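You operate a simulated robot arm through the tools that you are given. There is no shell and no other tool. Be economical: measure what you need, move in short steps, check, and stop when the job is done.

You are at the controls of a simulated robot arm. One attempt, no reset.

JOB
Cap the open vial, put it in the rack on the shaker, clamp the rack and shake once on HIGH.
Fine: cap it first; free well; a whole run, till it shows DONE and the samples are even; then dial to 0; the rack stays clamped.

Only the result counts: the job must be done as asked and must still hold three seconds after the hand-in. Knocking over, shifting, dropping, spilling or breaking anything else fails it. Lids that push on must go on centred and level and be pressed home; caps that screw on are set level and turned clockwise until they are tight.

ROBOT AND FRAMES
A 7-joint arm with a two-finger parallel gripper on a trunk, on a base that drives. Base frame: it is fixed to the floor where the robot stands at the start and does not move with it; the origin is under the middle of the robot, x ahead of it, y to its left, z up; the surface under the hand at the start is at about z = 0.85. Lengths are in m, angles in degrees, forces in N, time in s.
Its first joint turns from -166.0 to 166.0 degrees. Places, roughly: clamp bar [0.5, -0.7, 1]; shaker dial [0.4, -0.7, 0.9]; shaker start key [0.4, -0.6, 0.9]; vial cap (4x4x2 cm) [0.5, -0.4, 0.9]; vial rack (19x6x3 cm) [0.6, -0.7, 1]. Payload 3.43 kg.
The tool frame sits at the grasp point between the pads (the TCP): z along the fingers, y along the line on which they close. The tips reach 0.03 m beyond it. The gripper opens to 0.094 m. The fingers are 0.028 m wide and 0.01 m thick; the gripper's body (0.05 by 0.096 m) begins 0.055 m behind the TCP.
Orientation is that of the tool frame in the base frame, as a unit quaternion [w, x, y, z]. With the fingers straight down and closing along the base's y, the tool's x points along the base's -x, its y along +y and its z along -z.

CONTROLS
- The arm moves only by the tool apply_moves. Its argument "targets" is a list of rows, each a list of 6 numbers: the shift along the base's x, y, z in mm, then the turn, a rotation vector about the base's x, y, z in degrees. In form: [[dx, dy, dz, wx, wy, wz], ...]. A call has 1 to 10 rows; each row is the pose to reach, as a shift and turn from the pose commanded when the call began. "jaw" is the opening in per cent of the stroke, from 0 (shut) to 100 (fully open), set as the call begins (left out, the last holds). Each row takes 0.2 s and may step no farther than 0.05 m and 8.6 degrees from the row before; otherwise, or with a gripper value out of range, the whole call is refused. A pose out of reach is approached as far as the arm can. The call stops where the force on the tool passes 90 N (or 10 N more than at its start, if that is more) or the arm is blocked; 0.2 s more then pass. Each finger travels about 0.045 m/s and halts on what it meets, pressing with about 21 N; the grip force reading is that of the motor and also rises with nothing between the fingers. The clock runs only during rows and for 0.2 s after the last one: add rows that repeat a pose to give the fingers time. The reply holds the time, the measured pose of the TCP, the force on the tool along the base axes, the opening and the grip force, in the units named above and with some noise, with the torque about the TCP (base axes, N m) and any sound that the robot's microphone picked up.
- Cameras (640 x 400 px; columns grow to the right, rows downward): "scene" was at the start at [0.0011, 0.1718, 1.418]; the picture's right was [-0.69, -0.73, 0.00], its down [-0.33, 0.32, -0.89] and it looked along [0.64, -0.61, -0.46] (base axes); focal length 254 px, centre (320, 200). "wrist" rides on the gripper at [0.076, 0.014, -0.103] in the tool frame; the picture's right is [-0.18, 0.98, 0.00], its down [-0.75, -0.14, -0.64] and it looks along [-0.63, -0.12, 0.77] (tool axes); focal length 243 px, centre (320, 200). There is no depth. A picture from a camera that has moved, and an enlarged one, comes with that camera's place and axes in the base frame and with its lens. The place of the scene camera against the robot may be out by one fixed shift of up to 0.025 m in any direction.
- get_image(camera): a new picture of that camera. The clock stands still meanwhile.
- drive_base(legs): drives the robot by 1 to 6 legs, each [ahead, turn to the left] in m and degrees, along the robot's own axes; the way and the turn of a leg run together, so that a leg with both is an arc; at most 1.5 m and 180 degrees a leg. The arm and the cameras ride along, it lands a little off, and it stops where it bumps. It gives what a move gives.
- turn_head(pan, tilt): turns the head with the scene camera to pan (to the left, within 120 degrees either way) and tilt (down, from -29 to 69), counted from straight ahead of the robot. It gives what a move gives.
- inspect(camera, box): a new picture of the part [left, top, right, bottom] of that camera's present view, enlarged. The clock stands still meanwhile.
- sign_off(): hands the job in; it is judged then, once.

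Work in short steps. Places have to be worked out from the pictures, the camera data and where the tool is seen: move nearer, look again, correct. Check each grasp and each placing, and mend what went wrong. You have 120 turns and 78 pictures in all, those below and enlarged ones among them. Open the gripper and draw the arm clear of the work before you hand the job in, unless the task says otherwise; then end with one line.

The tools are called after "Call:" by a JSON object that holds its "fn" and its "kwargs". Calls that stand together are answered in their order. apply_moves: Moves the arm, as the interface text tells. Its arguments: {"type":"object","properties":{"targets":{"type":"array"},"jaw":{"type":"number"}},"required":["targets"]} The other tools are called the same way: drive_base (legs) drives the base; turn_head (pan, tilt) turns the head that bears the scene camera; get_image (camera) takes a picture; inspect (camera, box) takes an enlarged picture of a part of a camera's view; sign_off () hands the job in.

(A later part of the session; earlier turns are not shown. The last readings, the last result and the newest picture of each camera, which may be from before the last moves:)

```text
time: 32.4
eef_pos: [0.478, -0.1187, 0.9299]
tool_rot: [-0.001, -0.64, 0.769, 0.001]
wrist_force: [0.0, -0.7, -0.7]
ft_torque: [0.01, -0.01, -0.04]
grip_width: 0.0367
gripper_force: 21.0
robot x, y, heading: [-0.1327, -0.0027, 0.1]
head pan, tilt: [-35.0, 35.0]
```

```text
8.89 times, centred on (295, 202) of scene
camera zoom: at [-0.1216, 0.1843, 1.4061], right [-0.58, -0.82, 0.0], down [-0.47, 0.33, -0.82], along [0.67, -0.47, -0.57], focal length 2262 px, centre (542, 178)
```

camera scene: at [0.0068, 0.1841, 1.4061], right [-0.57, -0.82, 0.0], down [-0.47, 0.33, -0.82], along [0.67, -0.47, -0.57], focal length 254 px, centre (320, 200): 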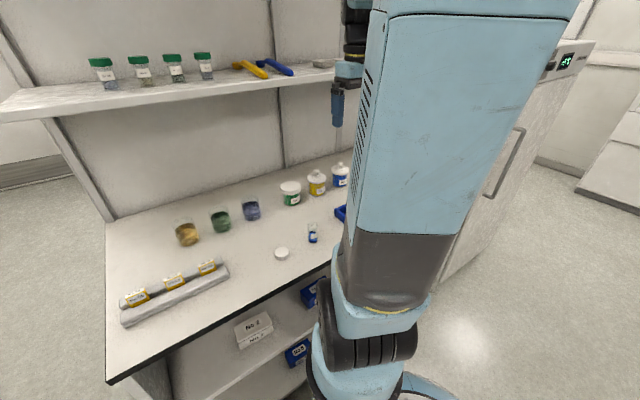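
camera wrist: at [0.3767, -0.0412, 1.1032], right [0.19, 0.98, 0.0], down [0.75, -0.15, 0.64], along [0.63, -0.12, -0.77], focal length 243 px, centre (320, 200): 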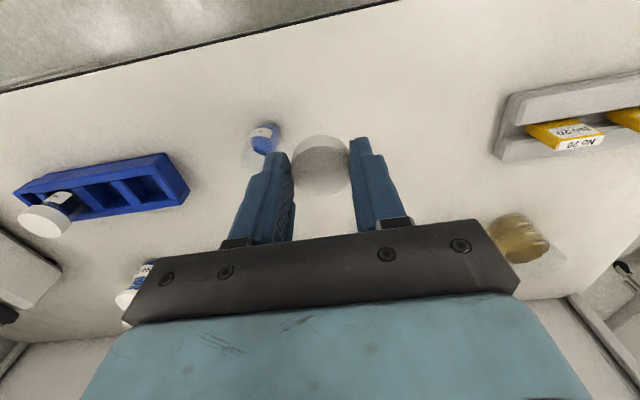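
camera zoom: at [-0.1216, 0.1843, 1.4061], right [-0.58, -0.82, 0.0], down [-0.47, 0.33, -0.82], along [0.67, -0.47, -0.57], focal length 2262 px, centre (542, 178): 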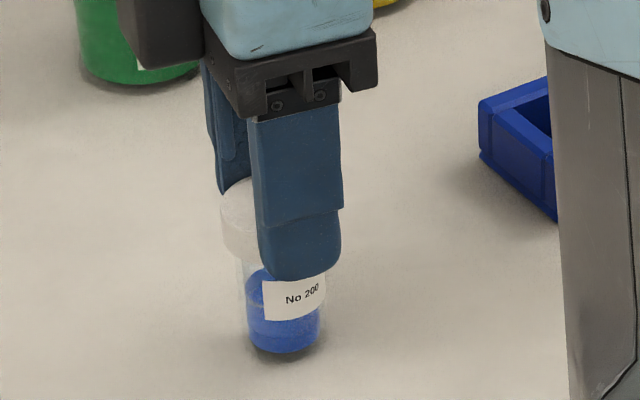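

Seems seated; I open, rise clear and inspect the capped vial.

Call:
{"fn": "apply_moves", "kwargs": {"targets": [[0, 0, 0, 0, 0, 0], [0, 0, 0, 0, 0, 0], [0, 0, 0, 0, 0, 0], [0, 0, 40, 0, 0, 0], [0, 0, 80, 0, 0, 0]], "jaw": 70}}

Call:
{"fn": "inspect", "kwargs": {"camera": "scene", "box": [270, 180, 320, 225]}}

Call:
{"fn": "get_image", "kwargs": {"camera": "wrist"}}

```text
time: 33.6
eef_pos: [0.4823, -0.1213, 1.0109]
tool_rot: [0.0, -0.64, 0.768, 0.001]
wrist_force: [1.0, 0.5, 0.1]
ft_torque: [0.01, 0.02, 0.01]
grip_width: 0.0657
gripper_force: 0.1
robot x, y, heading: [-0.1325, -0.0031, -0.0]
head pan, tilt: [-35.0, 35.0]
```

```text
8.89 times, centred on (295, 202) of scene
camera zoom: at [-0.1212, 0.1842, 1.4061], right [-0.58, -0.82, 0.0], down [-0.47, 0.33, -0.82], along [0.67, -0.47, -0.57], focal length 2262 px, centre (542, 178)
```

zoom: 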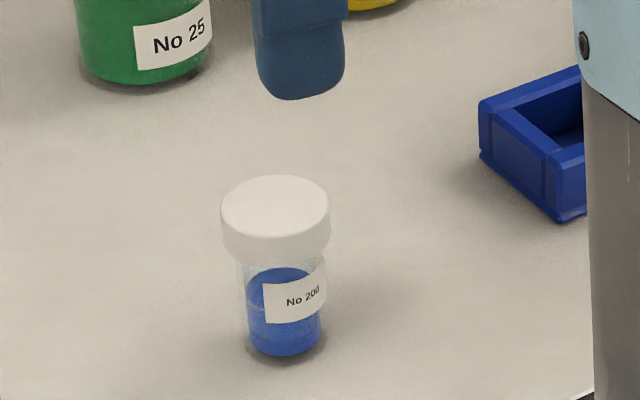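

```text
37 pictures are left
camera wrist: at [0.4541, -0.1946, 1.1135], right [-0.93, 0.36, 0.0], down [0.28, 0.72, 0.64], along [0.23, 0.6, -0.77], focal length 243 px, centre (320, 200)
```

wrist: 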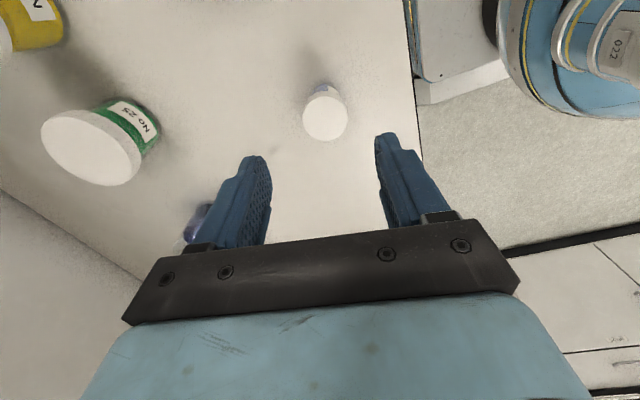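

The cap sits level and centred. Before carrying, I look at the shaker with the scene camera.

Call:
{"fn": "turn_head", "kwargs": {"pan": -50, "tilt": 25}}

Call:
{"fn": "get_image", "kwargs": {"camera": "scene"}}

```text
time: 34.3
eef_pos: [0.482, -0.1209, 1.0103]
tool_rot: [-0.001, -0.64, 0.768, 0.0]
wrist_force: [-0.6, 0.1, 0.4]
ft_torque: [0.0, -0.01, 0.01]
grip_width: 0.066
gripper_force: 0.1
robot x, y, heading: [-0.1303, -0.0009, -0.3]
head pan, tilt: [-50.0, 25.0]
```

```text
36 pictures are left
camera scene: at [-0.1346, 0.1643, 1.4218], right [-0.77, -0.64, 0.0], down [-0.27, 0.32, -0.91], along [0.58, -0.7, -0.42], focal length 254 px, centre (320, 200)
```

scene: 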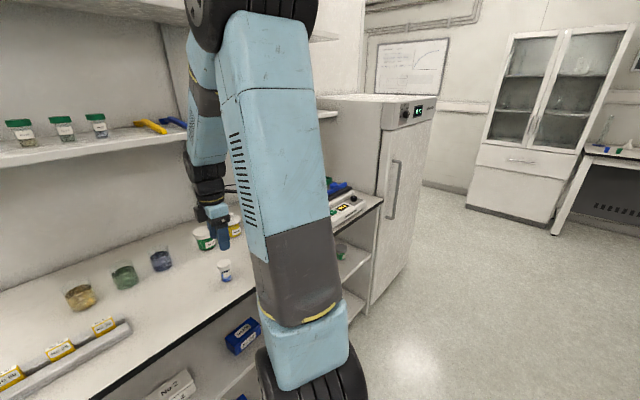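

The arm blocks the view. I survey with the wrist camera: rise and move over toward the shaker while turning the hand back.

Call:
{"fn": "apply_moves", "kwargs": {"targets": [[0, 0, 45, 0, 0, -8], [0, -10, 90, 0, 0, -16], [0, -45, 120, 0, 0, -24], [0, -90, 130, 0, 0, -32], [0, -135, 130, 0, 0, -40], [0, -180, 130, 0, 0, -48], [0, -225, 130, 0, 0, -56], [0, -270, 130, 0, 0, -64], [-10, -315, 130, 0, 0, -72], [-20, -360, 130, 0, 0, -80]]}}

Call:
{"fn": "apply_moves", "kwargs": {"targets": [[0, -40, 0, 0, 0, 0], [0, -80, 0, 0, 0, 0], [0, -80, 0, 0, 0, 0]]}}

Call:
{"fn": "get_image", "kwargs": {"camera": "wrist"}}

```text
time: 36.5
eef_pos: [0.4615, -0.4787, 1.1389]
tool_rot: [0.0, 0.004, 1.0, 0.0]
wrist_force: [0.0, 0.1, -0.1]
ft_torque: [-0.06, 0.01, 0.01]
grip_width: 0.0658
gripper_force: 0.1
robot x, y, heading: [-0.1304, -0.0004, -0.2]
head pan, tilt: [-50.0, 25.0]
```

```text
time: 37.3
eef_pos: [0.4592, -0.5602, 1.1393]
tool_rot: [0.0, 0.003, 1.0, 0.0]
wrist_force: [-0.3, -0.1, 0.9]
ft_torque: [0.0, 0.0, -0.01]
grip_width: 0.0657
gripper_force: 0.0
robot x, y, heading: [-0.133, 0.0006, -0.2]
head pan, tilt: [-50.0, 25.0]
```

```text
35 pictures are left
camera wrist: at [0.3834, -0.547, 1.2414], right [0.19, 0.98, 0.0], down [0.75, -0.15, 0.64], along [0.63, -0.12, -0.77], focal length 243 px, centre (320, 200)
```

wrist: 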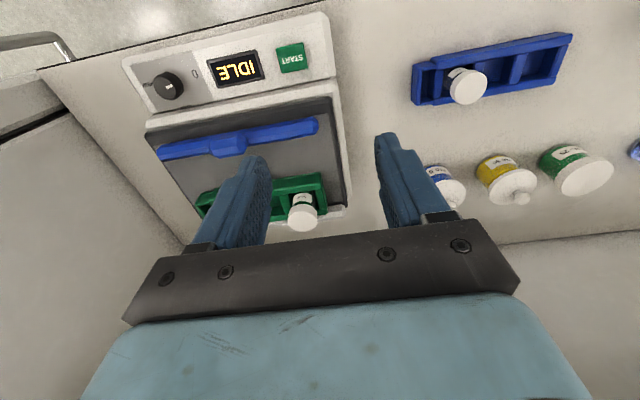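

Fingers hide the rack; I move the hand forward and right so the rack lies ahead of the fingertips.

Call:
{"fn": "apply_moves", "kwargs": {"targets": [[35, -30, 0, 0, 0, 0], [70, -60, 0, 0, 0, 0], [90, -90, 0, 0, 0, 0], [90, -90, 0, 0, 0, 0]]}}

Call:
{"fn": "get_image", "kwargs": {"camera": "wrist"}}

```text
time: 38.3
eef_pos: [0.5471, -0.6523, 1.1375]
tool_rot: [0.0, 0.004, 1.0, 0.0]
wrist_force: [0.0, 0.0, 0.2]
ft_torque: [0.0, -0.02, -0.03]
grip_width: 0.0657
gripper_force: 0.1
robot x, y, heading: [-0.1293, 0.0002, -0.1]
head pan, tilt: [-50.0, 25.0]
```

```text
34 pictures are left
camera wrist: at [0.4707, -0.638, 1.2402], right [0.19, 0.98, 0.0], down [0.75, -0.15, 0.64], along [0.63, -0.12, -0.77], focal length 243 px, centre (320, 200)
```

wrist: 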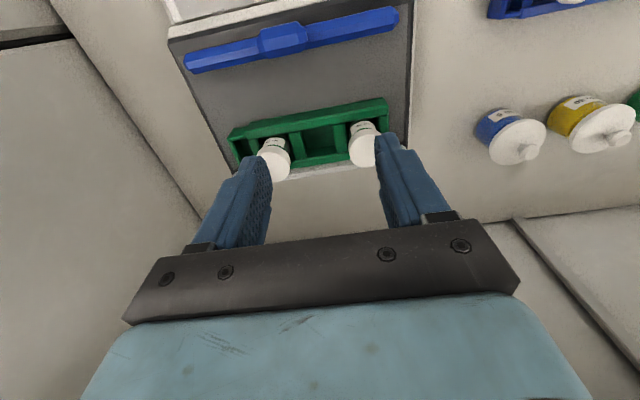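

The middle well of the green rack is free. Enlarged view to fix positions and see the clamp.

Call:
{"fn": "inspect", "kwargs": {"camera": "wrist", "box": [170, 0, 430, 190]}}

Call:
{"fn": "apply_moves", "kwargs": {"targets": [[-20, 40, 0, 0, 0, 0], [-40, 80, 0, 0, 0, 0], [-40, 120, 0, 0, 0, 0], [-40, 120, 0, 0, 0, 0]]}}

Call:
{"fn": "inspect", "kwargs": {"camera": "wrist", "box": [60, 0, 320, 200]}}

```text
2.11 times, centred on (300, 95) of wrist
camera zoom: at [0.4707, -0.638, 1.2402], right [0.19, 0.98, 0.0], down [0.75, -0.15, 0.64], along [0.63, -0.12, -0.77], focal length 511 px, centre (362, 421)
```

zoom: 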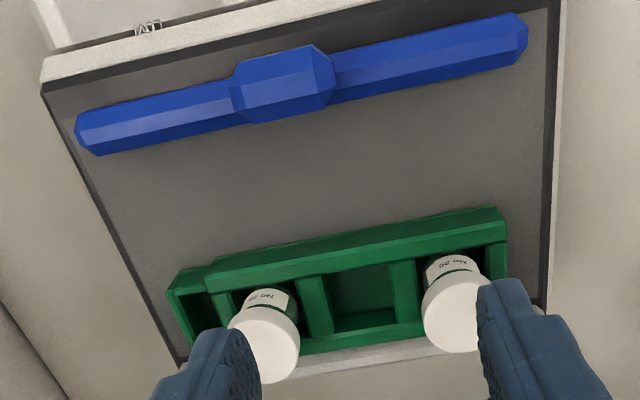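

```text
time: 39.3
eef_pos: [0.508, -0.5267, 1.1418]
tool_rot: [0.0, 0.004, 1.0, 0.0]
wrist_force: [0.3, -0.4, -0.7]
ft_torque: [-0.01, 0.02, -0.02]
grip_width: 0.0659
gripper_force: 0.0
robot x, y, heading: [-0.1285, -0.0035, -0.1]
head pan, tilt: [-50.0, 25.0]
```

```text
2.00 times, centred on (190, 100) of wrist
camera zoom: at [0.4311, -0.513, 1.2443], right [0.19, 0.98, 0.0], down [0.75, -0.15, 0.64], along [0.63, -0.12, -0.77], focal length 485 px, centre (580, 400)
```

zoom: 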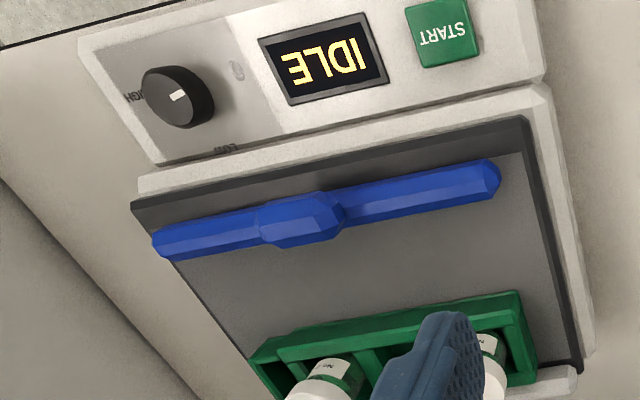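

Free middle well at ≈(0.598,-0.663), rack top z≈0.975, rack along y; so I grip the cap with fingers closing along x. Return above the vial with the hand turned +90°.

Call:
{"fn": "apply_moves", "kwargs": {"targets": [[0, 45, 0, 0, 0, 8], [0, 90, 0, 0, 0, 16], [0, 135, 0, 0, 0, 24], [0, 180, 0, 0, 0, 32], [-5, 225, 0, 0, 0, 40], [-10, 270, -10, 0, 0, 48], [-15, 315, -30, 0, 0, 56], [-20, 360, -50, 0, 0, 64], [-25, 395, -80, 0, 0, 72], [-29, 408, -110, 0, 0, 80]]}}

Call:
{"fn": "apply_moves", "kwargs": {"targets": [[0, 0, 0, 0, 0, 5], [0, 0, 0, 0, 0, 10], [0, 0, 0, 0, 0, 10]]}}

Call:
{"fn": "get_image", "kwargs": {"camera": "wrist"}}

```text
time: 41.5
eef_pos: [0.4797, -0.1202, 1.0287]
tool_rot: [0.0, -0.641, 0.768, 0.0]
wrist_force: [-0.4, 0.3, -0.2]
ft_torque: [0.01, -0.02, -0.01]
grip_width: 0.0656
gripper_force: 0.1
robot x, y, heading: [-0.1316, 0.0011, -0.1]
head pan, tilt: [-50.0, 25.0]
```

```text
time: 42.3
eef_pos: [0.4807, -0.1206, 1.0287]
tool_rot: [0.0, -0.705, 0.709, -0.001]
wrist_force: [-0.3, 1.1, -0.3]
ft_torque: [-0.02, -0.02, -0.01]
grip_width: 0.0657
gripper_force: 0.2
robot x, y, heading: [-0.129, -0.0005, -0.3]
head pan, tilt: [-50.0, 25.0]
```

```text
31 pictures are left
camera wrist: at [0.465, -0.1988, 1.1322], right [-0.98, 0.19, 0.0], down [0.15, 0.75, 0.64], along [0.12, 0.63, -0.77], focal length 243 px, centre (320, 200)
```

wrist: 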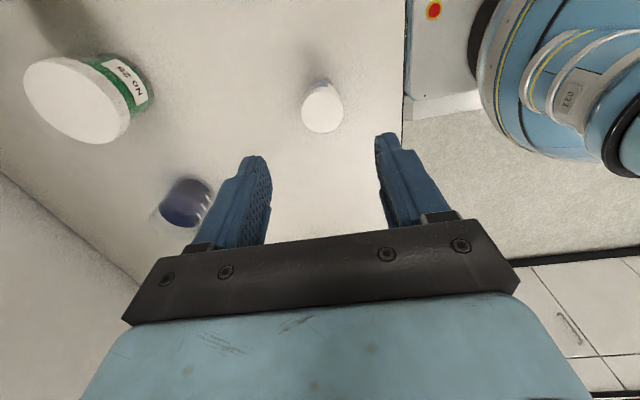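

Cap is at ≈(0.478,-0.121). Descend to z≈0.915 and grip.

Call:
{"fn": "apply_moves", "kwargs": {"targets": [[-2, 0, -40, 0, 0, 0], [-2, 0, -80, 0, 0, 0], [-2, 0, -105, 0, 0, 0], [-2, 0, -113, 0, 0, 0], [-2, 0, -113, 0, 0, 0]]}}

Call:
{"fn": "apply_moves", "kwargs": {"targets": [[0, 0, 0, 0, 0, 0], [0, 0, 0, 0, 0, 0], [0, 0, 0, 0, 0, 0], [0, 0, 0, 0, 0, 0]], "jaw": 20}}

Call:
{"fn": "inspect", "kwargs": {"camera": "wrist", "box": [220, 90, 420, 215]}}

```text
time: 43.5
eef_pos: [0.4788, -0.1204, 0.9178]
tool_rot: [0.0, -0.704, 0.71, 0.0]
wrist_force: [-0.1, 0.7, -0.2]
ft_torque: [0.01, 0.0, -0.05]
grip_width: 0.0659
gripper_force: 0.2
robot x, y, heading: [-0.1274, -0.0003, -0.2]
head pan, tilt: [-50.0, 25.0]
```

```text
time: 44.5
eef_pos: [0.4792, -0.1194, 0.9175]
tool_rot: [0.0, -0.705, 0.71, 0.0]
wrist_force: [0.1, 0.6, 0.4]
ft_torque: [-0.02, -0.02, 0.04]
grip_width: 0.0368
gripper_force: 20.8
robot x, y, heading: [-0.1322, 0.0004, -0.2]
head pan, tilt: [-50.0, 25.0]
```

```text
3.20 times, centred on (320, 152) of wrist
camera zoom: at [0.4637, -0.197, 1.0205], right [-0.98, 0.19, 0.0], down [0.15, 0.75, 0.64], along [0.12, 0.63, -0.77], focal length 776 px, centre (320, 352)
```

zoom: 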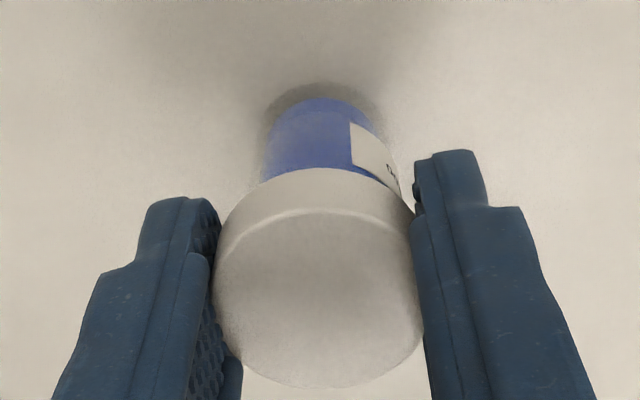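

Firm grip. Lift straight up 15 mm and then more, checking that the vial comes with the cap.

Call:
{"fn": "apply_moves", "kwargs": {"targets": [[0, 0, 10, 0, 0, 0], [0, 0, 30, 0, 0, 0], [0, 0, 60, 0, 0, 0], [0, 0, 100, 0, 0, 0], [0, 0, 100, 0, 0, 0]]}}

Call:
{"fn": "inspect", "kwargs": {"camera": "wrist", "box": [220, 50, 420, 215]}}

```text
time: 45.7
eef_pos: [0.4771, -0.121, 1.0127]
tool_rot: [0.0, -0.704, 0.71, 0.0]
wrist_force: [-1.4, 0.0, -0.2]
ft_torque: [0.0, 0.01, -0.01]
grip_width: 0.0363
gripper_force: 21.4
robot x, y, heading: [-0.1279, 0.0016, -0.0]
head pan, tilt: [-50.0, 25.0]
```

```text
2.42 times, centred on (320, 132) of wrist
camera zoom: at [0.4618, -0.1987, 1.116], right [-0.98, 0.19, 0.0], down [0.15, 0.75, 0.64], along [0.12, 0.63, -0.77], focal length 588 px, centre (320, 364)
```

zoom: 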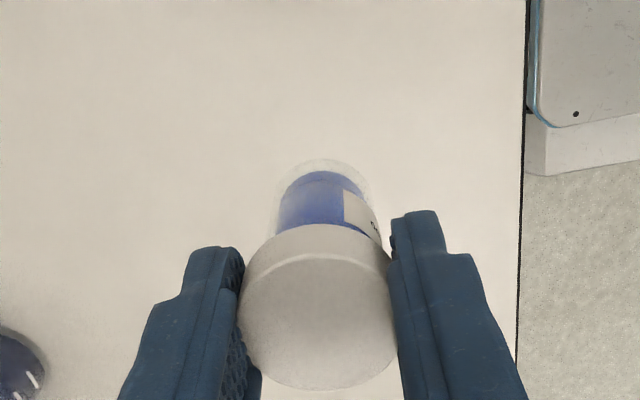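

The vial lifts with its cap. I raise higher and drive the base forward 0.13 m so the rack is well in reach.

Call:
{"fn": "apply_moves", "kwargs": {"targets": [[0, 0, 45, 0, 0, 0], [0, 0, 90, 0, 0, 0], [0, 0, 120, 0, 0, 0], [0, 0, 120, 0, 0, 0]]}}

Call:
{"fn": "drive_base", "kwargs": {"legs": [[0.12, 0]]}}

```text
time: 46.7
eef_pos: [0.4757, -0.1223, 1.1356]
tool_rot: [-0.001, -0.704, 0.71, 0.0]
wrist_force: [0.6, 0.3, -0.7]
ft_torque: [-0.02, 0.02, 0.02]
grip_width: 0.0365
gripper_force: 20.7
robot x, y, heading: [-0.1279, 0.0001, -0.2]
head pan, tilt: [-50.0, 25.0]
```

```text
time: 48.0
eef_pos: [0.595, -0.1234, 1.1351]
tool_rot: [0.0, -0.705, 0.709, 0.0]
wrist_force: [0.0, -0.4, -0.5]
ft_torque: [-0.03, 0.02, -0.03]
grip_width: 0.0361
gripper_force: 21.0
robot x, y, heading: [-0.0106, -0.0011, -0.4]
head pan, tilt: [-50.0, 25.0]
```

Now travel at this height along −y to above the free well.

Call:
{"fn": "apply_moves", "kwargs": {"targets": [[0, -45, 0, 0, 0, 0], [0, -90, 0, 0, 0, 0], [0, -135, 0, 0, 0, 0], [0, -180, 0, 0, 0, 0], [0, -225, 0, 0, 0, 0], [0, -270, 0, 0, 0, 0], [0, -315, 0, 0, 0, 0], [0, -360, 0, 0, 0, 0], [0, -405, 0, 0, 0, 0], [0, -450, 0, 0, 0, 0]]}}

Call:
{"fn": "apply_moves", "kwargs": {"targets": [[0, -45, 0, 0, 0, 0], [0, -90, 0, 0, 0, 0], [0, -90, 0, 0, 0, 0]]}}

Call:
{"fn": "get_image", "kwargs": {"camera": "wrist"}}

```text
time: 50.2
eef_pos: [0.5973, -0.5756, 1.1338]
tool_rot: [0.0, -0.705, 0.709, -0.001]
wrist_force: [0.8, 0.3, 0.9]
ft_torque: [-0.04, 0.0, 0.02]
grip_width: 0.0364
gripper_force: 20.9
robot x, y, heading: [-0.0075, -0.0001, -0.2]
head pan, tilt: [-50.0, 25.0]
```

```text
time: 51.0
eef_pos: [0.5977, -0.6644, 1.1343]
tool_rot: [0.0, -0.705, 0.709, 0.0]
wrist_force: [1.1, -0.1, -0.3]
ft_torque: [0.01, 0.01, 0.0]
grip_width: 0.0361
gripper_force: 21.1
robot x, y, heading: [-0.0076, -0.0018, -0.1]
head pan, tilt: [-50.0, 25.0]
```

```text
28 pictures are left
camera wrist: at [0.5828, -0.7421, 1.2367], right [-0.98, 0.19, 0.0], down [0.15, 0.75, 0.64], along [0.12, 0.63, -0.77], focal length 243 px, centre (320, 200)
```

wrist: 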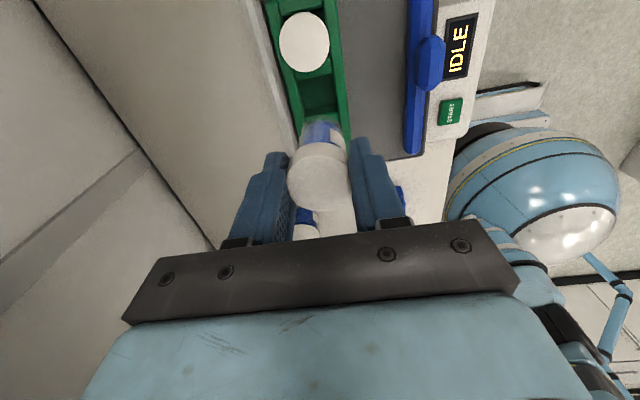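

I enlarge to check the well versus the held vial.

Call:
{"fn": "inspect", "kwargs": {"camera": "wrist", "box": [240, 0, 400, 200]}}

```text
2.00 times, centred on (320, 100) of wrist
camera zoom: at [0.5828, -0.7421, 1.2367], right [-0.98, 0.19, 0.0], down [0.15, 0.75, 0.64], along [0.12, 0.63, -0.77], focal length 485 px, centre (320, 400)
```

zoom: 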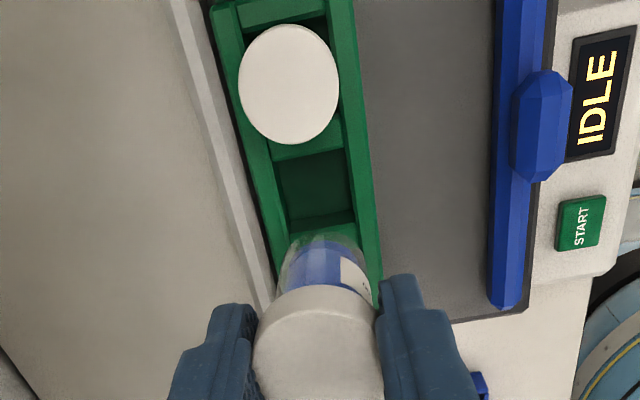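

Well centre ≈(0.600,-0.664). The vial hangs ≈3.5 mm to +y and ≈2 mm to −x of the TCP; I correct (+4,-3) mm and lower to just above the rack.

Call:
{"fn": "apply_moves", "kwargs": {"targets": [[4, -3, -20, 0, 0, 0], [4, -3, -50, 0, 0, 0], [4, -3, -74, 0, 0, 0], [4, -3, -74, 0, 0, 0]]}}

Call:
{"fn": "inspect", "kwargs": {"camera": "wrist", "box": [240, 0, 400, 200]}}

```text
time: 52.0
eef_pos: [0.598, -0.6679, 1.0609]
tool_rot: [0.0, -0.705, 0.709, 0.0]
wrist_force: [-0.2, -0.6, -1.2]
ft_torque: [0.01, 0.02, 0.0]
grip_width: 0.0363
gripper_force: 20.6
robot x, y, heading: [-0.0061, 0.0011, -0.0]
head pan, tilt: [-50.0, 25.0]
```

```text
2.00 times, centred on (320, 100) of wrist
camera zoom: at [0.5843, -0.7458, 1.164], right [-0.98, 0.19, 0.0], down [0.15, 0.75, 0.64], along [0.12, 0.63, -0.77], focal length 485 px, centre (320, 400)
```

zoom: 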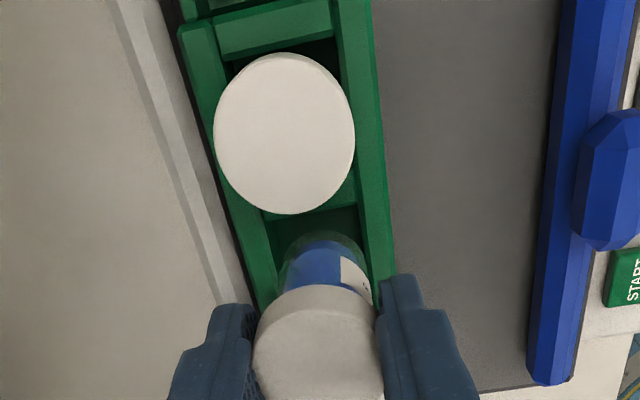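

The vial nearly brushes the −y divider; I shift (+1.5,+2.5) mm and lower gently into the well.

Call:
{"fn": "apply_moves", "kwargs": {"targets": [[1.5, 2.5, 0, 0, 0, 0], [1.5, 2.5, -8, 0, 0, 0], [1.5, 2.5, -16, 0, 0, 0], [1.5, 2.5, -22, 0, 0, 0], [1.5, 2.5, -22, 0, 0, 0]]}}

Call:
{"fn": "inspect", "kwargs": {"camera": "wrist", "box": [240, 0, 400, 200]}}

```text
time: 53.2
eef_pos: [0.6024, -0.662, 1.0382]
tool_rot: [0.0, -0.705, 0.71, -0.001]
wrist_force: [-0.5, 0.0, -0.1]
ft_torque: [-0.05, -0.01, -0.01]
grip_width: 0.0365
gripper_force: 20.9
robot x, y, heading: [-0.009, -0.0023, -0.2]
head pan, tilt: [-50.0, 25.0]
```

```text
2.00 times, centred on (320, 100) of wrist
camera zoom: at [0.5859, -0.7409, 1.1412], right [-0.98, 0.19, 0.0], down [0.15, 0.75, 0.64], along [0.12, 0.63, -0.77], focal length 485 px, centre (320, 400)
```

zoom: 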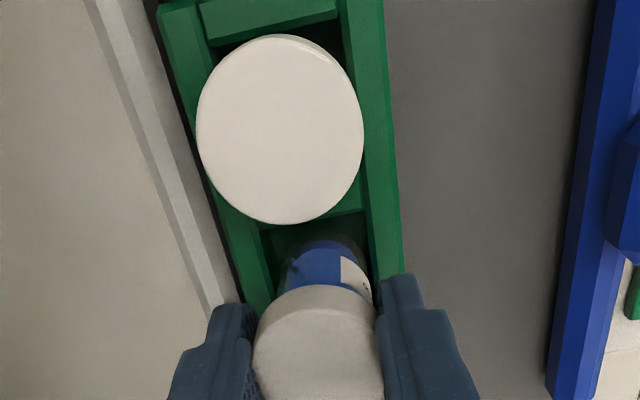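

The vial's foot is inside the well with no contact force. Continue lowering to the floor.

Call:
{"fn": "apply_moves", "kwargs": {"targets": [[0, 0, -5, 0, 0, 0], [0, 0, -10, 0, 0, 0], [0, 0, -14, 0, 0, 0], [0, 0, -17, 0, 0, 0], [0, 0, -17, 0, 0, 0]]}}

```text
time: 54.4
eef_pos: [0.6002, -0.6624, 1.0213]
tool_rot: [0.0, -0.705, 0.709, 0.001]
wrist_force: [0.3, 0.0, -0.2]
ft_torque: [-0.01, -0.02, -0.02]
grip_width: 0.0362
gripper_force: 21.6
robot x, y, heading: [-0.0066, -0.0021, -0.2]
head pan, tilt: [-50.0, 25.0]
```

Call:
{"fn": "apply_moves", "kwargs": {"targets": [[0, 0, -2, 0, 0, 0], [0, 0, -4, 0, 0, 0], [0, 0, -6, 0, 0, 0], [0, 0, -8, 0, 0, 0]]}}

Call:
{"fn": "inspect", "kwargs": {"camera": "wrist", "box": [240, 0, 400, 200]}}

```text
time: 55.4
eef_pos: [0.6001, -0.6632, 1.0199]
tool_rot: [0.0, -0.705, 0.709, -0.003]
wrist_force: [3.3, 0.4, 50.6]
ft_torque: [0.18, -0.4, 0.01]
grip_width: 0.0366
gripper_force: 20.8
robot x, y, heading: [-0.007, 0.0017, -0.2]
head pan, tilt: [-50.0, 25.0]
```

```text
2.00 times, centred on (320, 100) of wrist
camera zoom: at [0.5846, -0.7401, 1.1223], right [-0.98, 0.19, -0.01], down [0.14, 0.76, 0.64], along [0.13, 0.63, -0.77], focal length 485 px, centre (320, 400)
```

zoom: 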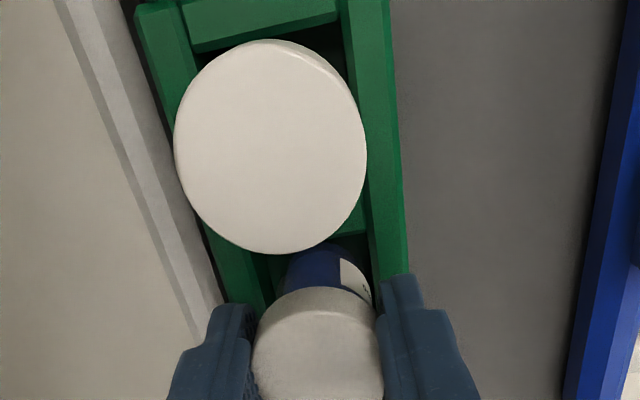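

The vial stands on the well floor (z as expected). I relieve the force, open and rise.

Call:
{"fn": "apply_moves", "kwargs": {"targets": [[0, 0, 7, 0, 0, 0], [0, 0, 7, 0, 0, 0]]}}

Call:
{"fn": "apply_moves", "kwargs": {"targets": [[0, 0, 0, 0, 0, 0], [0, 0, 0, 0, 0, 0], [0, 0, 0, 0, 0, 0], [0, 0, 20, 0, 0, 0], [0, 0, 60, 0, 0, 0], [0, 0, 100, 0, 0, 0]], "jaw": 60}}

Call:
{"fn": "get_image", "kwargs": {"camera": "wrist"}}

```text
time: 56.0
eef_pos: [0.6004, -0.6635, 1.0198]
tool_rot: [0.0, -0.705, 0.71, 0.001]
wrist_force: [4.6, -1.2, 12.5]
ft_torque: [0.11, -0.41, -0.01]
grip_width: 0.0364
gripper_force: 20.6
robot x, y, heading: [-0.0109, 0.0013, 0.0]
head pan, tilt: [-50.0, 25.0]
```

```text
time: 57.4
eef_pos: [0.5988, -0.6627, 1.1205]
tool_rot: [0.0, -0.704, 0.71, 0.001]
wrist_force: [0.1, 0.4, -1.1]
ft_torque: [0.05, 0.02, 0.01]
grip_width: 0.0563
gripper_force: 0.0
robot x, y, heading: [-0.0131, 0.0002, -0.2]
head pan, tilt: [-50.0, 25.0]
```

```text
23 pictures are left
camera wrist: at [0.5831, -0.7405, 1.2233], right [-0.98, 0.19, 0.0], down [0.15, 0.75, 0.64], along [0.12, 0.63, -0.77], focal length 243 px, centre (320, 200)
```

wrist: 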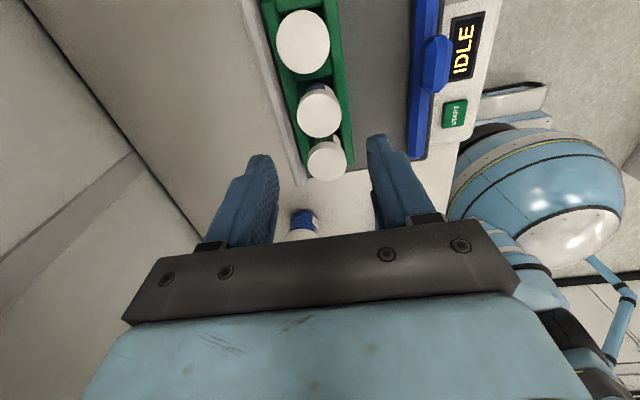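

All three vials stand in the rack. Now I go back toward the clamp bar (knob ≈(0.49,-0.678)), turning the hand back to 0° with jaws closing.

Call:
{"fn": "apply_moves", "kwargs": {"targets": [[-15, -2, 0, 0, 0, -8.5], [-30, -4, 0, 0, 0, -17], [-45, -6, 0, 0, 0, -25.5], [-60, -8, 0, 0, 0, -34], [-75, -10, 0, 0, 0, -42.5], [-90, -12, 0, 0, 0, -51], [-105, -14, 0, 0, 0, -59.5], [-120, -16, 0, 0, 0, -68], [-150, -16, 0, 0, 0, -76.5], [-185, -16, 0, 0, 0, -85]], "jaw": 0}}

Call:
{"fn": "apply_moves", "kwargs": {"targets": [[0, 0, -20, 0, 0, -5], [0, 0, -40, 0, 0, -5], [0, 0, -40, 0, 0, -5]]}}

Call:
{"fn": "get_image", "kwargs": {"camera": "wrist"}}

```text
time: 59.6
eef_pos: [0.4184, -0.68, 1.12]
tool_rot: [-0.002, -0.039, 0.999, 0.0]
wrist_force: [0.7, -0.4, -0.4]
ft_torque: [-0.02, 0.02, -0.02]
grip_width: 0.0001
gripper_force: 21.0
robot x, y, heading: [-0.0098, -0.001, -0.1]
head pan, tilt: [-50.0, 25.0]
```

```text
time: 60.4
eef_pos: [0.416, -0.6804, 1.0793]
tool_rot: [0.001, 0.003, 1.0, 0.0]
wrist_force: [-0.4, 0.2, 0.0]
ft_torque: [-0.01, 0.02, 0.0]
grip_width: 0.0001
gripper_force: 21.3
robot x, y, heading: [-0.0102, -0.0019, -0.0]
head pan, tilt: [-50.0, 25.0]
```

```text
22 pictures are left
camera wrist: at [0.3389, -0.6669, 1.1819], right [0.19, 0.98, 0.0], down [0.75, -0.15, 0.64], along [0.63, -0.12, -0.77], focal length 243 px, centre (320, 200)
```

wrist: 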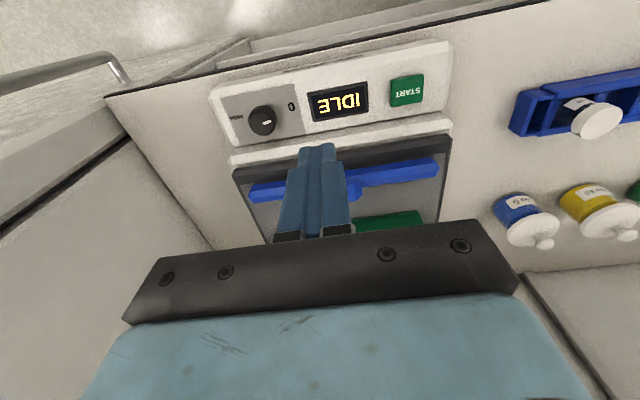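

Knob centre ≈(0.492,-0.674), top ≈0.98. I lower the closed fingers just in front (−x) of it to tip height ≈0.956.

Call:
{"fn": "apply_moves", "kwargs": {"targets": [[24, 6, -20, 0, 0, 0], [24, 6, -50, 0, 0, 0], [24, 6, -80, 0, 0, 0], [24, 6, -93, 0, 0, 0], [24, 6, -93, 0, 0, 0]]}}

Call:
{"fn": "get_image", "kwargs": {"camera": "wrist"}}

```text
time: 61.6
eef_pos: [0.4407, -0.6747, 0.9861]
tool_rot: [0.0, 0.003, 1.0, 0.0]
wrist_force: [-0.3, 0.1, 0.2]
ft_torque: [0.01, 0.01, 0.0]
grip_width: 0.0
gripper_force: 21.4
robot x, y, heading: [-0.0096, -0.0017, -0.1]
head pan, tilt: [-50.0, 25.0]
```

```text
21 pictures are left
camera wrist: at [0.3641, -0.6614, 1.0886], right [0.19, 0.98, 0.0], down [0.75, -0.15, 0.64], along [0.63, -0.12, -0.77], focal length 243 px, centre (320, 200)
```

wrist: 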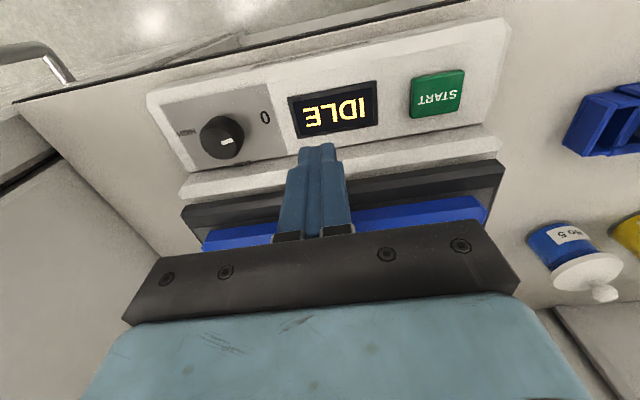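

Clear in front of the bar. Push +x in small rows.

Call:
{"fn": "apply_moves", "kwargs": {"targets": [[10, 0, 0, 0, 0, 0], [20, 0, 0, 0, 0, 0], [28, 0, 0, 0, 0, 0], [36, 0, 0, 0, 0, 0], [44, 0, 0, 0, 0, 0]]}}

Call:
{"fn": "get_image", "kwargs": {"camera": "wrist"}}

```text
time: 62.8
eef_pos: [0.4841, -0.6737, 0.9889]
tool_rot: [0.001, 0.004, 1.0, 0.0]
wrist_force: [-1.9, 0.4, -0.6]
ft_torque: [0.01, 0.01, 0.03]
grip_width: 0.0001
gripper_force: 20.9
robot x, y, heading: [-0.0083, -0.0028, -0.3]
head pan, tilt: [-50.0, 25.0]
```

```text
20 pictures are left
camera wrist: at [0.408, -0.6607, 1.0914], right [0.19, 0.98, 0.0], down [0.75, -0.15, 0.64], along [0.63, -0.12, -0.77], focal length 243 px, centre (320, 200)
```

wrist: 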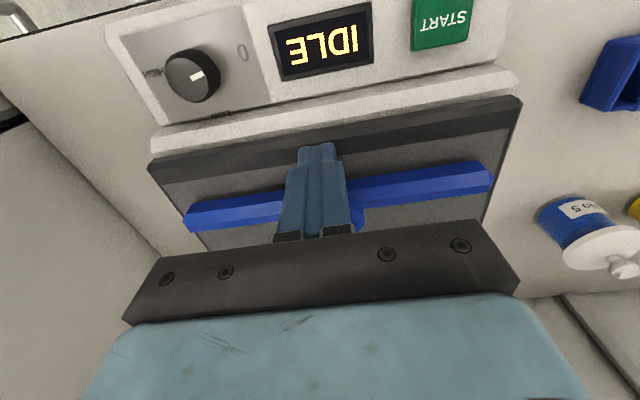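

The bar slides easily and stays parallel. Continue pushing.

Call:
{"fn": "apply_moves", "kwargs": {"targets": [[8, 0, 0, 0, 0, 0], [16, 0, 0, 0, 0, 0], [24, 0, 0, 0, 0, 0], [32, 0, 0, 0, 0, 0], [40, 0, 0, 0, 0, 0], [48, 0, 0, 0, 0, 0]]}}

```text
time: 64.2
eef_pos: [0.533, -0.6738, 0.9878]
tool_rot: [-0.001, 0.004, 1.0, -0.001]
wrist_force: [-2.9, -0.9, 1.2]
ft_torque: [0.02, -0.05, 0.03]
grip_width: 0.0
gripper_force: 20.9
robot x, y, heading: [-0.0123, -0.0037, -0.1]
head pan, tilt: [-50.0, 25.0]
```

Call:
{"fn": "apply_moves", "kwargs": {"targets": [[3, 0, 0, 0, 0, 0], [6, 0, 0, 0, 0, 0], [9, 0, 0, 0, 0, 0], [11, 0, 0, 0, 0, 0]]}}

Call:
{"fn": "get_image", "kwargs": {"camera": "wrist"}}

```text
time: 65.2
eef_pos: [0.5378, -0.6765, 0.9887]
tool_rot: [-0.001, 0.005, 1.0, 0.001]
wrist_force: [-49.1, 2.9, -3.7]
ft_torque: [-0.03, -0.46, 0.36]
grip_width: 0.0002
gripper_force: 20.8
robot x, y, heading: [-0.0088, -0.0028, -0.4]
head pan, tilt: [-50.0, 25.0]
```

```text
19 pictures are left
camera wrist: at [0.4603, -0.6623, 1.0912], right [0.19, 0.98, 0.0], down [0.75, -0.15, 0.64], along [0.63, -0.12, -0.77], focal length 243 px, centre (320, 200)
```

wrist: 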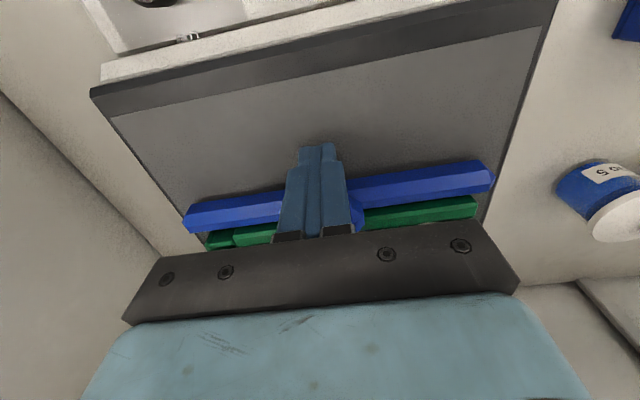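

The bar meets the rack (49 N). I press a bit harder to be sure it is clamped.

Call:
{"fn": "apply_moves", "kwargs": {"targets": [[1.5, 0, 0, 0, 0, 0], [3, 0, 0, 0, 0, 0], [3, 0, 0, 0, 0, 0]]}}

Call:
{"fn": "apply_moves", "kwargs": {"targets": [[-10, 0, 0, 0, 0, 0], [-25, 0, 0, 0, 0, 0], [-25, 0, 40, 0, 0, 0], [-45, 0, 80, 0, 0, 0], [-80, 0, 100, 0, 0, 0], [-80, 0, 100, 0, 0, 0]]}}

Call:
{"fn": "get_image", "kwargs": {"camera": "wrist"}}

```text
time: 66.0
eef_pos: [0.5371, -0.6773, 0.9899]
tool_rot: [-0.002, 0.007, 1.0, -0.001]
wrist_force: [-71.5, 5.0, -24.8]
ft_torque: [-0.17, -0.33, 0.54]
grip_width: 0.0002
gripper_force: 21.1
robot x, y, heading: [-0.0083, -0.0028, -0.2]
head pan, tilt: [-50.0, 25.0]
```

```text
time: 67.4
eef_pos: [0.467, -0.6725, 1.0888]
tool_rot: [0.0, 0.003, 1.0, 0.0]
wrist_force: [-0.2, 0.4, 0.4]
ft_torque: [0.01, -0.01, -0.04]
grip_width: 0.0
gripper_force: 21.2
robot x, y, heading: [-0.012, 0.0008, -0.1]
head pan, tilt: [-50.0, 25.0]
```

```text
18 pictures are left
camera wrist: at [0.3903, -0.6597, 1.191], right [0.19, 0.98, 0.0], down [0.75, -0.15, 0.64], along [0.63, -0.12, -0.77], focal length 243 px, centre (320, 200)
```

wrist: 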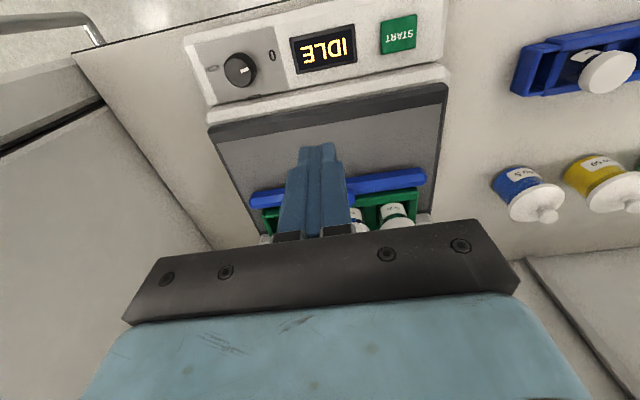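

The bar rests against the rack. Now the dial: enlarged view.

Call:
{"fn": "inspect", "kwargs": {"camera": "wrist", "box": [175, 10, 335, 110]}}

```text
4.00 times, centred on (255, 60) of wrist
camera zoom: at [0.3903, -0.6597, 1.191], right [0.19, 0.98, 0.0], down [0.75, -0.15, 0.64], along [0.63, -0.12, -0.77], focal length 970 px, centre (580, 760)
```

zoom: 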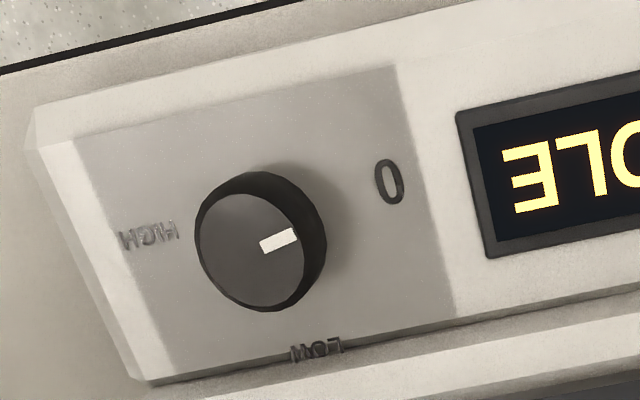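

The dial points to 0 (+y); LOW is at +x and HIGH at −y, so clockwise 180° is needed. I go closer to fix its position and height.

Call:
{"fn": "apply_moves", "kwargs": {"targets": [[-20, -10, -30, 0, 0, 0], [-37, -20, -60, 0, 0, 0], [-37, -25, -85, 0, 0, 0], [-37, -25, -85, 0, 0, 0]]}}

Call:
{"fn": "inspect", "kwargs": {"camera": "wrist", "box": [160, 60, 320, 160]}}

```text
time: 68.4
eef_pos: [0.431, -0.6971, 1.0042]
tool_rot: [0.0, 0.002, 1.0, 0.0]
wrist_force: [-0.1, 1.0, 0.5]
ft_torque: [0.01, 0.0, 0.01]
grip_width: 0.0
gripper_force: 20.6
robot x, y, heading: [-0.0094, -0.0002, -0.0]
head pan, tilt: [-50.0, 25.0]
```

```text
4.00 times, centred on (240, 110) of wrist
camera zoom: at [0.3554, -0.6835, 1.1076], right [0.19, 0.98, 0.0], down [0.75, -0.15, 0.64], along [0.63, -0.12, -0.77], focal length 970 px, centre (640, 560)
```

zoom: 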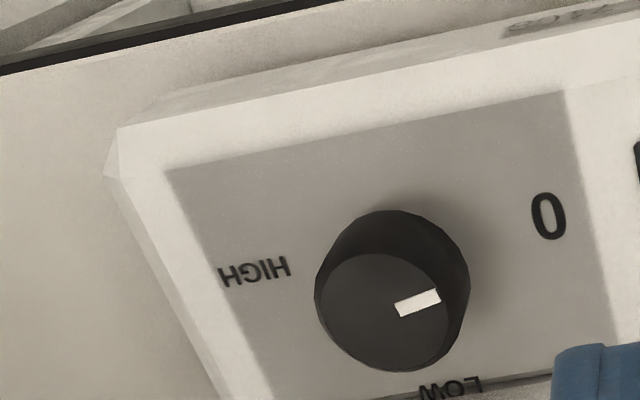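

Dial: centre ≈(0.4314,-0.7505), top z≈0.925, base 0.903, Ø27 mm. I move above it turned +90° (fingers closing along x), jaw 40 %.

Call:
{"fn": "apply_moves", "kwargs": {"targets": [[0, -6, 0, 0, 0, 8.5], [0, -12, 0, 0, 0, 17], [0, -18, 0, 0, 0, 25.5], [0, -24, 0, 0, 0, 34], [0, -30, 0, 0, 0, 42.5], [0, -36, 0, 0, 0, 51], [0, -42, 0, 0, 0, 59.5], [0, -48, 0, 0, 0, 68], [0, -52, 0, 0, 0, 76.5], [0, -53.4, 0, 0, 0, 85]], "jaw": 40}}

Call:
{"fn": "apply_moves", "kwargs": {"targets": [[0, 0, -15, 0, 0, 5], [0, 0, -25, 0, 0, 5], [0, 0, -25, 0, 0, 5]]}}

Call:
{"fn": "get_image", "kwargs": {"camera": "wrist"}}

```text
time: 70.6
eef_pos: [0.4285, -0.7521, 1.0024]
tool_rot: [0.0, -0.674, 0.739, 0.001]
wrist_force: [-0.5, 0.1, 0.3]
ft_torque: [0.01, 0.01, -0.01]
grip_width: 0.0376
gripper_force: 0.1
robot x, y, heading: [-0.0073, 0.0024, 0.0]
head pan, tilt: [-50.0, 25.0]
```

```text
time: 71.4
eef_pos: [0.4289, -0.752, 0.9782]
tool_rot: [0.0, -0.705, 0.71, 0.0]
wrist_force: [0.2, 1.4, 0.4]
ft_torque: [-0.01, 0.03, 0.0]
grip_width: 0.0375
gripper_force: 0.0
robot x, y, heading: [-0.0081, -0.0012, -0.3]
head pan, tilt: [-50.0, 25.0]
```

```text
15 pictures are left
camera wrist: at [0.4129, -0.8286, 1.0808], right [-0.98, 0.19, 0.0], down [0.15, 0.75, 0.64], along [0.12, 0.63, -0.77], focal length 243 px, centre (320, 200)
```

wrist: 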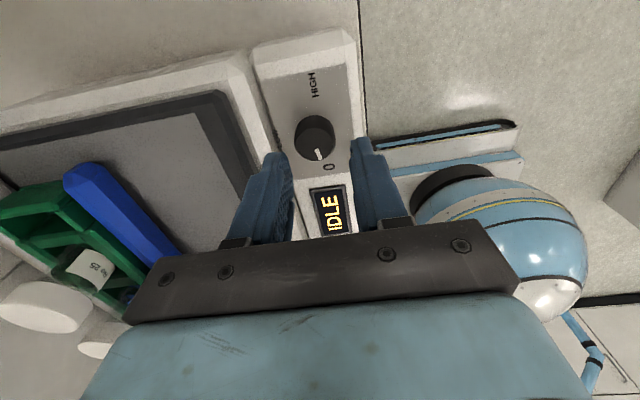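

Well aligned (dial ≈2 mm to +x). I narrow the jaw a little, shift +2 mm and lower to z≈0.942.

Call:
{"fn": "apply_moves", "kwargs": {"targets": [[2, 0, -5, 0, 0, 0], [2, 0, -20, 0, 0, 0], [2, 0, -30, 0, 0, 0], [2, 0, -36, 0, 0, 0], [2, 0, -36, 0, 0, 0]], "jaw": 37}}

Call:
{"fn": "apply_moves", "kwargs": {"targets": [[0, 0, 0, 0, 0, 0], [0, 0, 0, 0, 0, 0], [0, 0, 0, 0, 0, 0]], "jaw": 10}}

```text
time: 72.6
eef_pos: [0.4306, -0.7516, 0.9413]
tool_rot: [0.0, -0.704, 0.71, 0.0]
wrist_force: [1.3, 0.1, -0.9]
ft_torque: [0.04, -0.02, -0.04]
grip_width: 0.0351
gripper_force: 0.4
robot x, y, heading: [-0.007, 0.0008, 0.1]
head pan, tilt: [-50.0, 25.0]
```

```text
time: 73.4
eef_pos: [0.4334, -0.7513, 0.9433]
tool_rot: [0.0, -0.705, 0.709, 0.0]
wrist_force: [22.8, -7.6, -2.5]
ft_torque: [-0.43, -0.54, -0.11]
grip_width: 0.03
gripper_force: 44.9
robot x, y, heading: [-0.0089, -0.0015, -0.2]
head pan, tilt: [-50.0, 25.0]
```

Dial gripped (30 mm) but with a side force of +23 N in x; I let the hand follow +2.5 mm in x to relax it.

Call:
{"fn": "apply_moves", "kwargs": {"targets": [[1.5, -0.5, 0, 0, 0, 0], [2.5, -0.5, 0, 0, 0, 0], [2.5, -0.5, 0, 0, 0, 0]]}}

```text
time: 74.2
eef_pos: [0.4324, -0.7511, 0.942]
tool_rot: [0.0, -0.704, 0.71, 0.002]
wrist_force: [7.1, 7.5, -5.9]
ft_torque: [0.05, -0.27, -0.01]
grip_width: 0.0298
gripper_force: 45.3
robot x, y, heading: [-0.0093, -0.0029, -0.1]
head pan, tilt: [-50.0, 25.0]
```

Forces are low now. Turn clockwise 80°.

Call:
{"fn": "apply_moves", "kwargs": {"targets": [[0.5, 0, 0, 0, 0, -8], [0.5, 0, 0, 0, 0, -16], [0.5, 0, 0, 0, 0, -24], [0.5, 0, 0, 0, 0, -32], [0.5, 0, 0, 0, 0, -40], [0.5, 0, 0, 0, 0, -48], [0.5, 0, 0, 0, 0, -56], [0.5, 0, 0, 0, 0, -64], [0.5, 0, 0, 0, 0, -72], [0.5, 0, 0, 0, 0, -80]]}}

Call:
{"fn": "get_image", "kwargs": {"camera": "wrist"}}

```text
time: 76.4
eef_pos: [0.4368, -0.7515, 0.9422]
tool_rot: [0.001, -0.083, 0.997, 0.0]
wrist_force: [-4.7, 40.4, -12.8]
ft_torque: [0.87, -0.38, -0.17]
grip_width: 0.0327
gripper_force: 20.5
robot x, y, heading: [-0.0112, 0.0004, -0.2]
head pan, tilt: [-50.0, 25.0]
```

```text
14 pictures are left
camera wrist: at [0.3582, -0.7502, 1.0453], right [0.02, 1.0, 0.0], down [0.77, -0.01, 0.64], along [0.64, -0.01, -0.77], focal length 243 px, centre (320, 200)
```

wrist: 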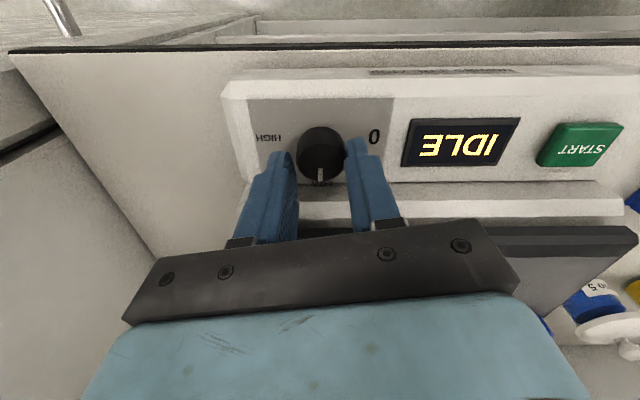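

The dial now points to LOW (+x). Sideways force has built up (y +40 N, hand ≈5 mm forward), so I open slightly, re-centre and regrip.

Call:
{"fn": "apply_moves", "kwargs": {"targets": [[0, 0, 0, 0, 0, 0], [0, 0, 0, 0, 0, 0], [-5, 0, 0, 0, 0, 0], [-5, 0, 0, 0, 0, 0]], "jaw": 45}}

Call:
{"fn": "inspect", "kwargs": {"camera": "wrist", "box": [220, 90, 420, 215]}}

```text
time: 77.4
eef_pos: [0.4286, -0.7512, 0.9432]
tool_rot: [0.0, -0.084, 0.996, 0.0]
wrist_force: [-0.8, -0.4, -0.1]
ft_torque: [0.03, 0.01, 0.02]
grip_width: 0.0422
gripper_force: 0.0
robot x, y, heading: [-0.0075, 0.0015, -0.1]
head pan, tilt: [-50.0, 25.0]
```

```text
3.20 times, centred on (320, 152) of wrist
camera zoom: at [0.3512, -0.7523, 1.0456], right [0.02, 1.0, 0.0], down [0.77, -0.01, 0.64], along [0.64, -0.01, -0.77], focal length 776 px, centre (320, 352)
```

zoom: 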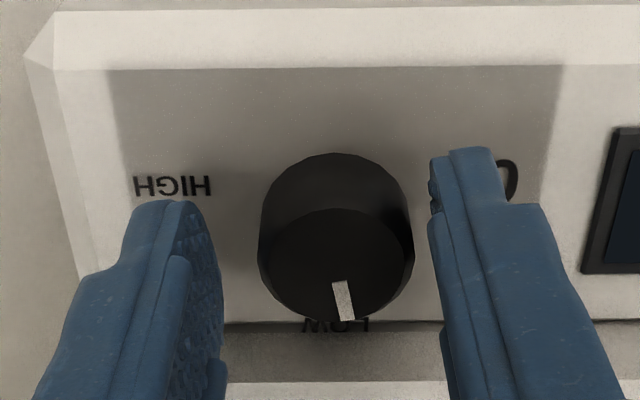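

Dial centre is 2.5 mm in x and 2.9 mm in y from the TCP; I re-centre, regrip, and continue turning clockwise.

Call:
{"fn": "apply_moves", "kwargs": {"targets": [[2.5, 2.9, 0, 0, 0, 0], [2.5, 2.9, 0, 0, 0, 0]]}}

Call:
{"fn": "apply_moves", "kwargs": {"targets": [[0, 0, 0, 0, 0, 0], [0, 0, 0, 0, 0, 0], [0, 0, 0, 0, 0, 0]], "jaw": 10}}

```text
time: 78.0
eef_pos: [0.4318, -0.7506, 0.9423]
tool_rot: [0.0, -0.085, 0.996, 0.0]
wrist_force: [-0.2, 0.3, -0.5]
ft_torque: [-0.02, 0.01, 0.0]
grip_width: 0.0423
gripper_force: 0.1
robot x, y, heading: [-0.0091, -0.0012, -0.1]
head pan, tilt: [-50.0, 25.0]
```

```text
time: 78.8
eef_pos: [0.4308, -0.7492, 0.9436]
tool_rot: [-0.001, -0.084, 0.996, 0.0]
wrist_force: [0.2, 0.7, 1.2]
ft_torque: [0.07, 0.01, 0.0]
grip_width: 0.0297
gripper_force: 45.4
robot x, y, heading: [-0.0095, -0.0009, -0.4]
head pan, tilt: [-50.0, 25.0]
```

Clean grip now. Turn clockwise 80° more.

Call:
{"fn": "apply_moves", "kwargs": {"targets": [[0, 0, 0, 0, 0, -8], [0, 0, 0, 0, 0, -16], [0, 0, 0, 0, 0, -24], [0, 0, 0, 0, 0, -32], [0, 0, 0, 0, 0, -40], [0, 0, 0, 0, 0, -48], [0, 0, 0, 0, 0, -56], [0, 0, 0, 0, 0, -64], [0, 0, 0, 0, 0, -72], [0, 0, 0, 0, 0, -80]]}}

Call:
{"fn": "inspect", "kwargs": {"camera": "wrist", "box": [220, 90, 420, 215]}}

```text
time: 81.0
eef_pos: [0.4325, -0.7487, 0.9425]
tool_rot: [-0.001, 0.576, 0.817, 0.001]
wrist_force: [4.5, 15.7, 0.3]
ft_torque: [0.49, -0.01, -0.05]
grip_width: 0.0294
gripper_force: 45.4
robot x, y, heading: [-0.0101, -0.0015, 0.0]
head pan, tilt: [-50.0, 25.0]
```

```text
3.20 times, centred on (320, 152) of wrist
camera zoom: at [0.4194, -0.6734, 1.0451], right [0.99, 0.16, 0.0], down [0.12, -0.76, 0.64], along [0.1, -0.63, -0.77], focal length 776 px, centre (320, 352)
```

zoom: 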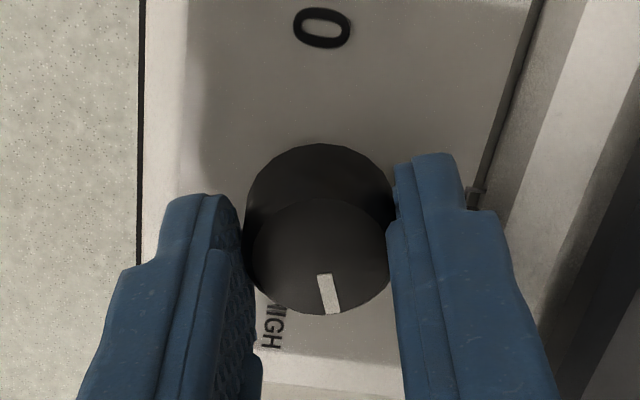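

Pointer is ≈15° short of HIGH (−y). Turn 15° more clockwise.

Call:
{"fn": "apply_moves", "kwargs": {"targets": [[0, 0, 0, 0, 0, -5], [0, 0, 0, 0, 0, -10], [0, 0, 0, 0, 0, -15], [0, 0, 0, 0, 0, -15]]}}

Call:
{"fn": "apply_moves", "kwargs": {"targets": [[0, 0, 0, 0, 0, 0], [0, 0, 0, 0, 0, 0], [0, 0, 15, 0, 0, 0], [0, 0, 45, 0, 0, 0], [0, 0, 75, 0, 0, 0]], "jaw": 50}}

Call:
{"fn": "get_image", "kwargs": {"camera": "wrist"}}

```text
time: 82.0
eef_pos: [0.4326, -0.75, 0.9428]
tool_rot: [0.0, 0.678, 0.735, 0.0]
wrist_force: [13.0, 16.9, -1.4]
ft_torque: [0.55, -0.31, 0.02]
grip_width: 0.0293
gripper_force: 45.0
robot x, y, heading: [-0.0081, -0.0042, -0.1]
head pan, tilt: [-50.0, 25.0]
```

```text
time: 83.2
eef_pos: [0.4316, -0.7494, 1.0161]
tool_rot: [-0.001, 0.678, 0.735, 0.0]
wrist_force: [0.2, -0.2, 0.1]
ft_torque: [0.02, -0.02, -0.05]
grip_width: 0.0472
gripper_force: 0.0
robot x, y, heading: [-0.0093, -0.0022, -0.1]
head pan, tilt: [-50.0, 25.0]
```

```text
11 pictures are left
camera wrist: at [0.4393, -0.6733, 1.1195], right [0.99, -0.1, 0.0], down [-0.08, -0.76, 0.64], along [-0.07, -0.64, -0.77], focal length 243 px, centre (320, 200)
```

wrist: 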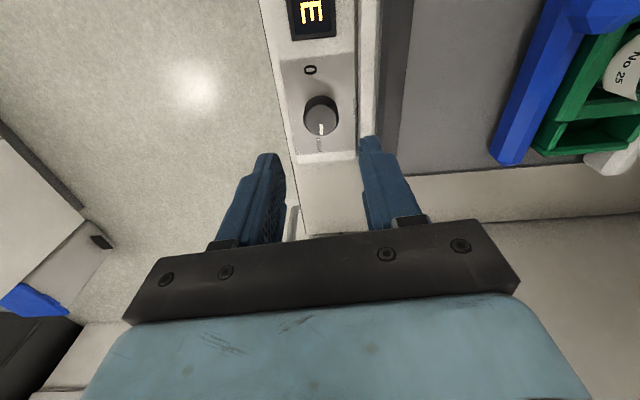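

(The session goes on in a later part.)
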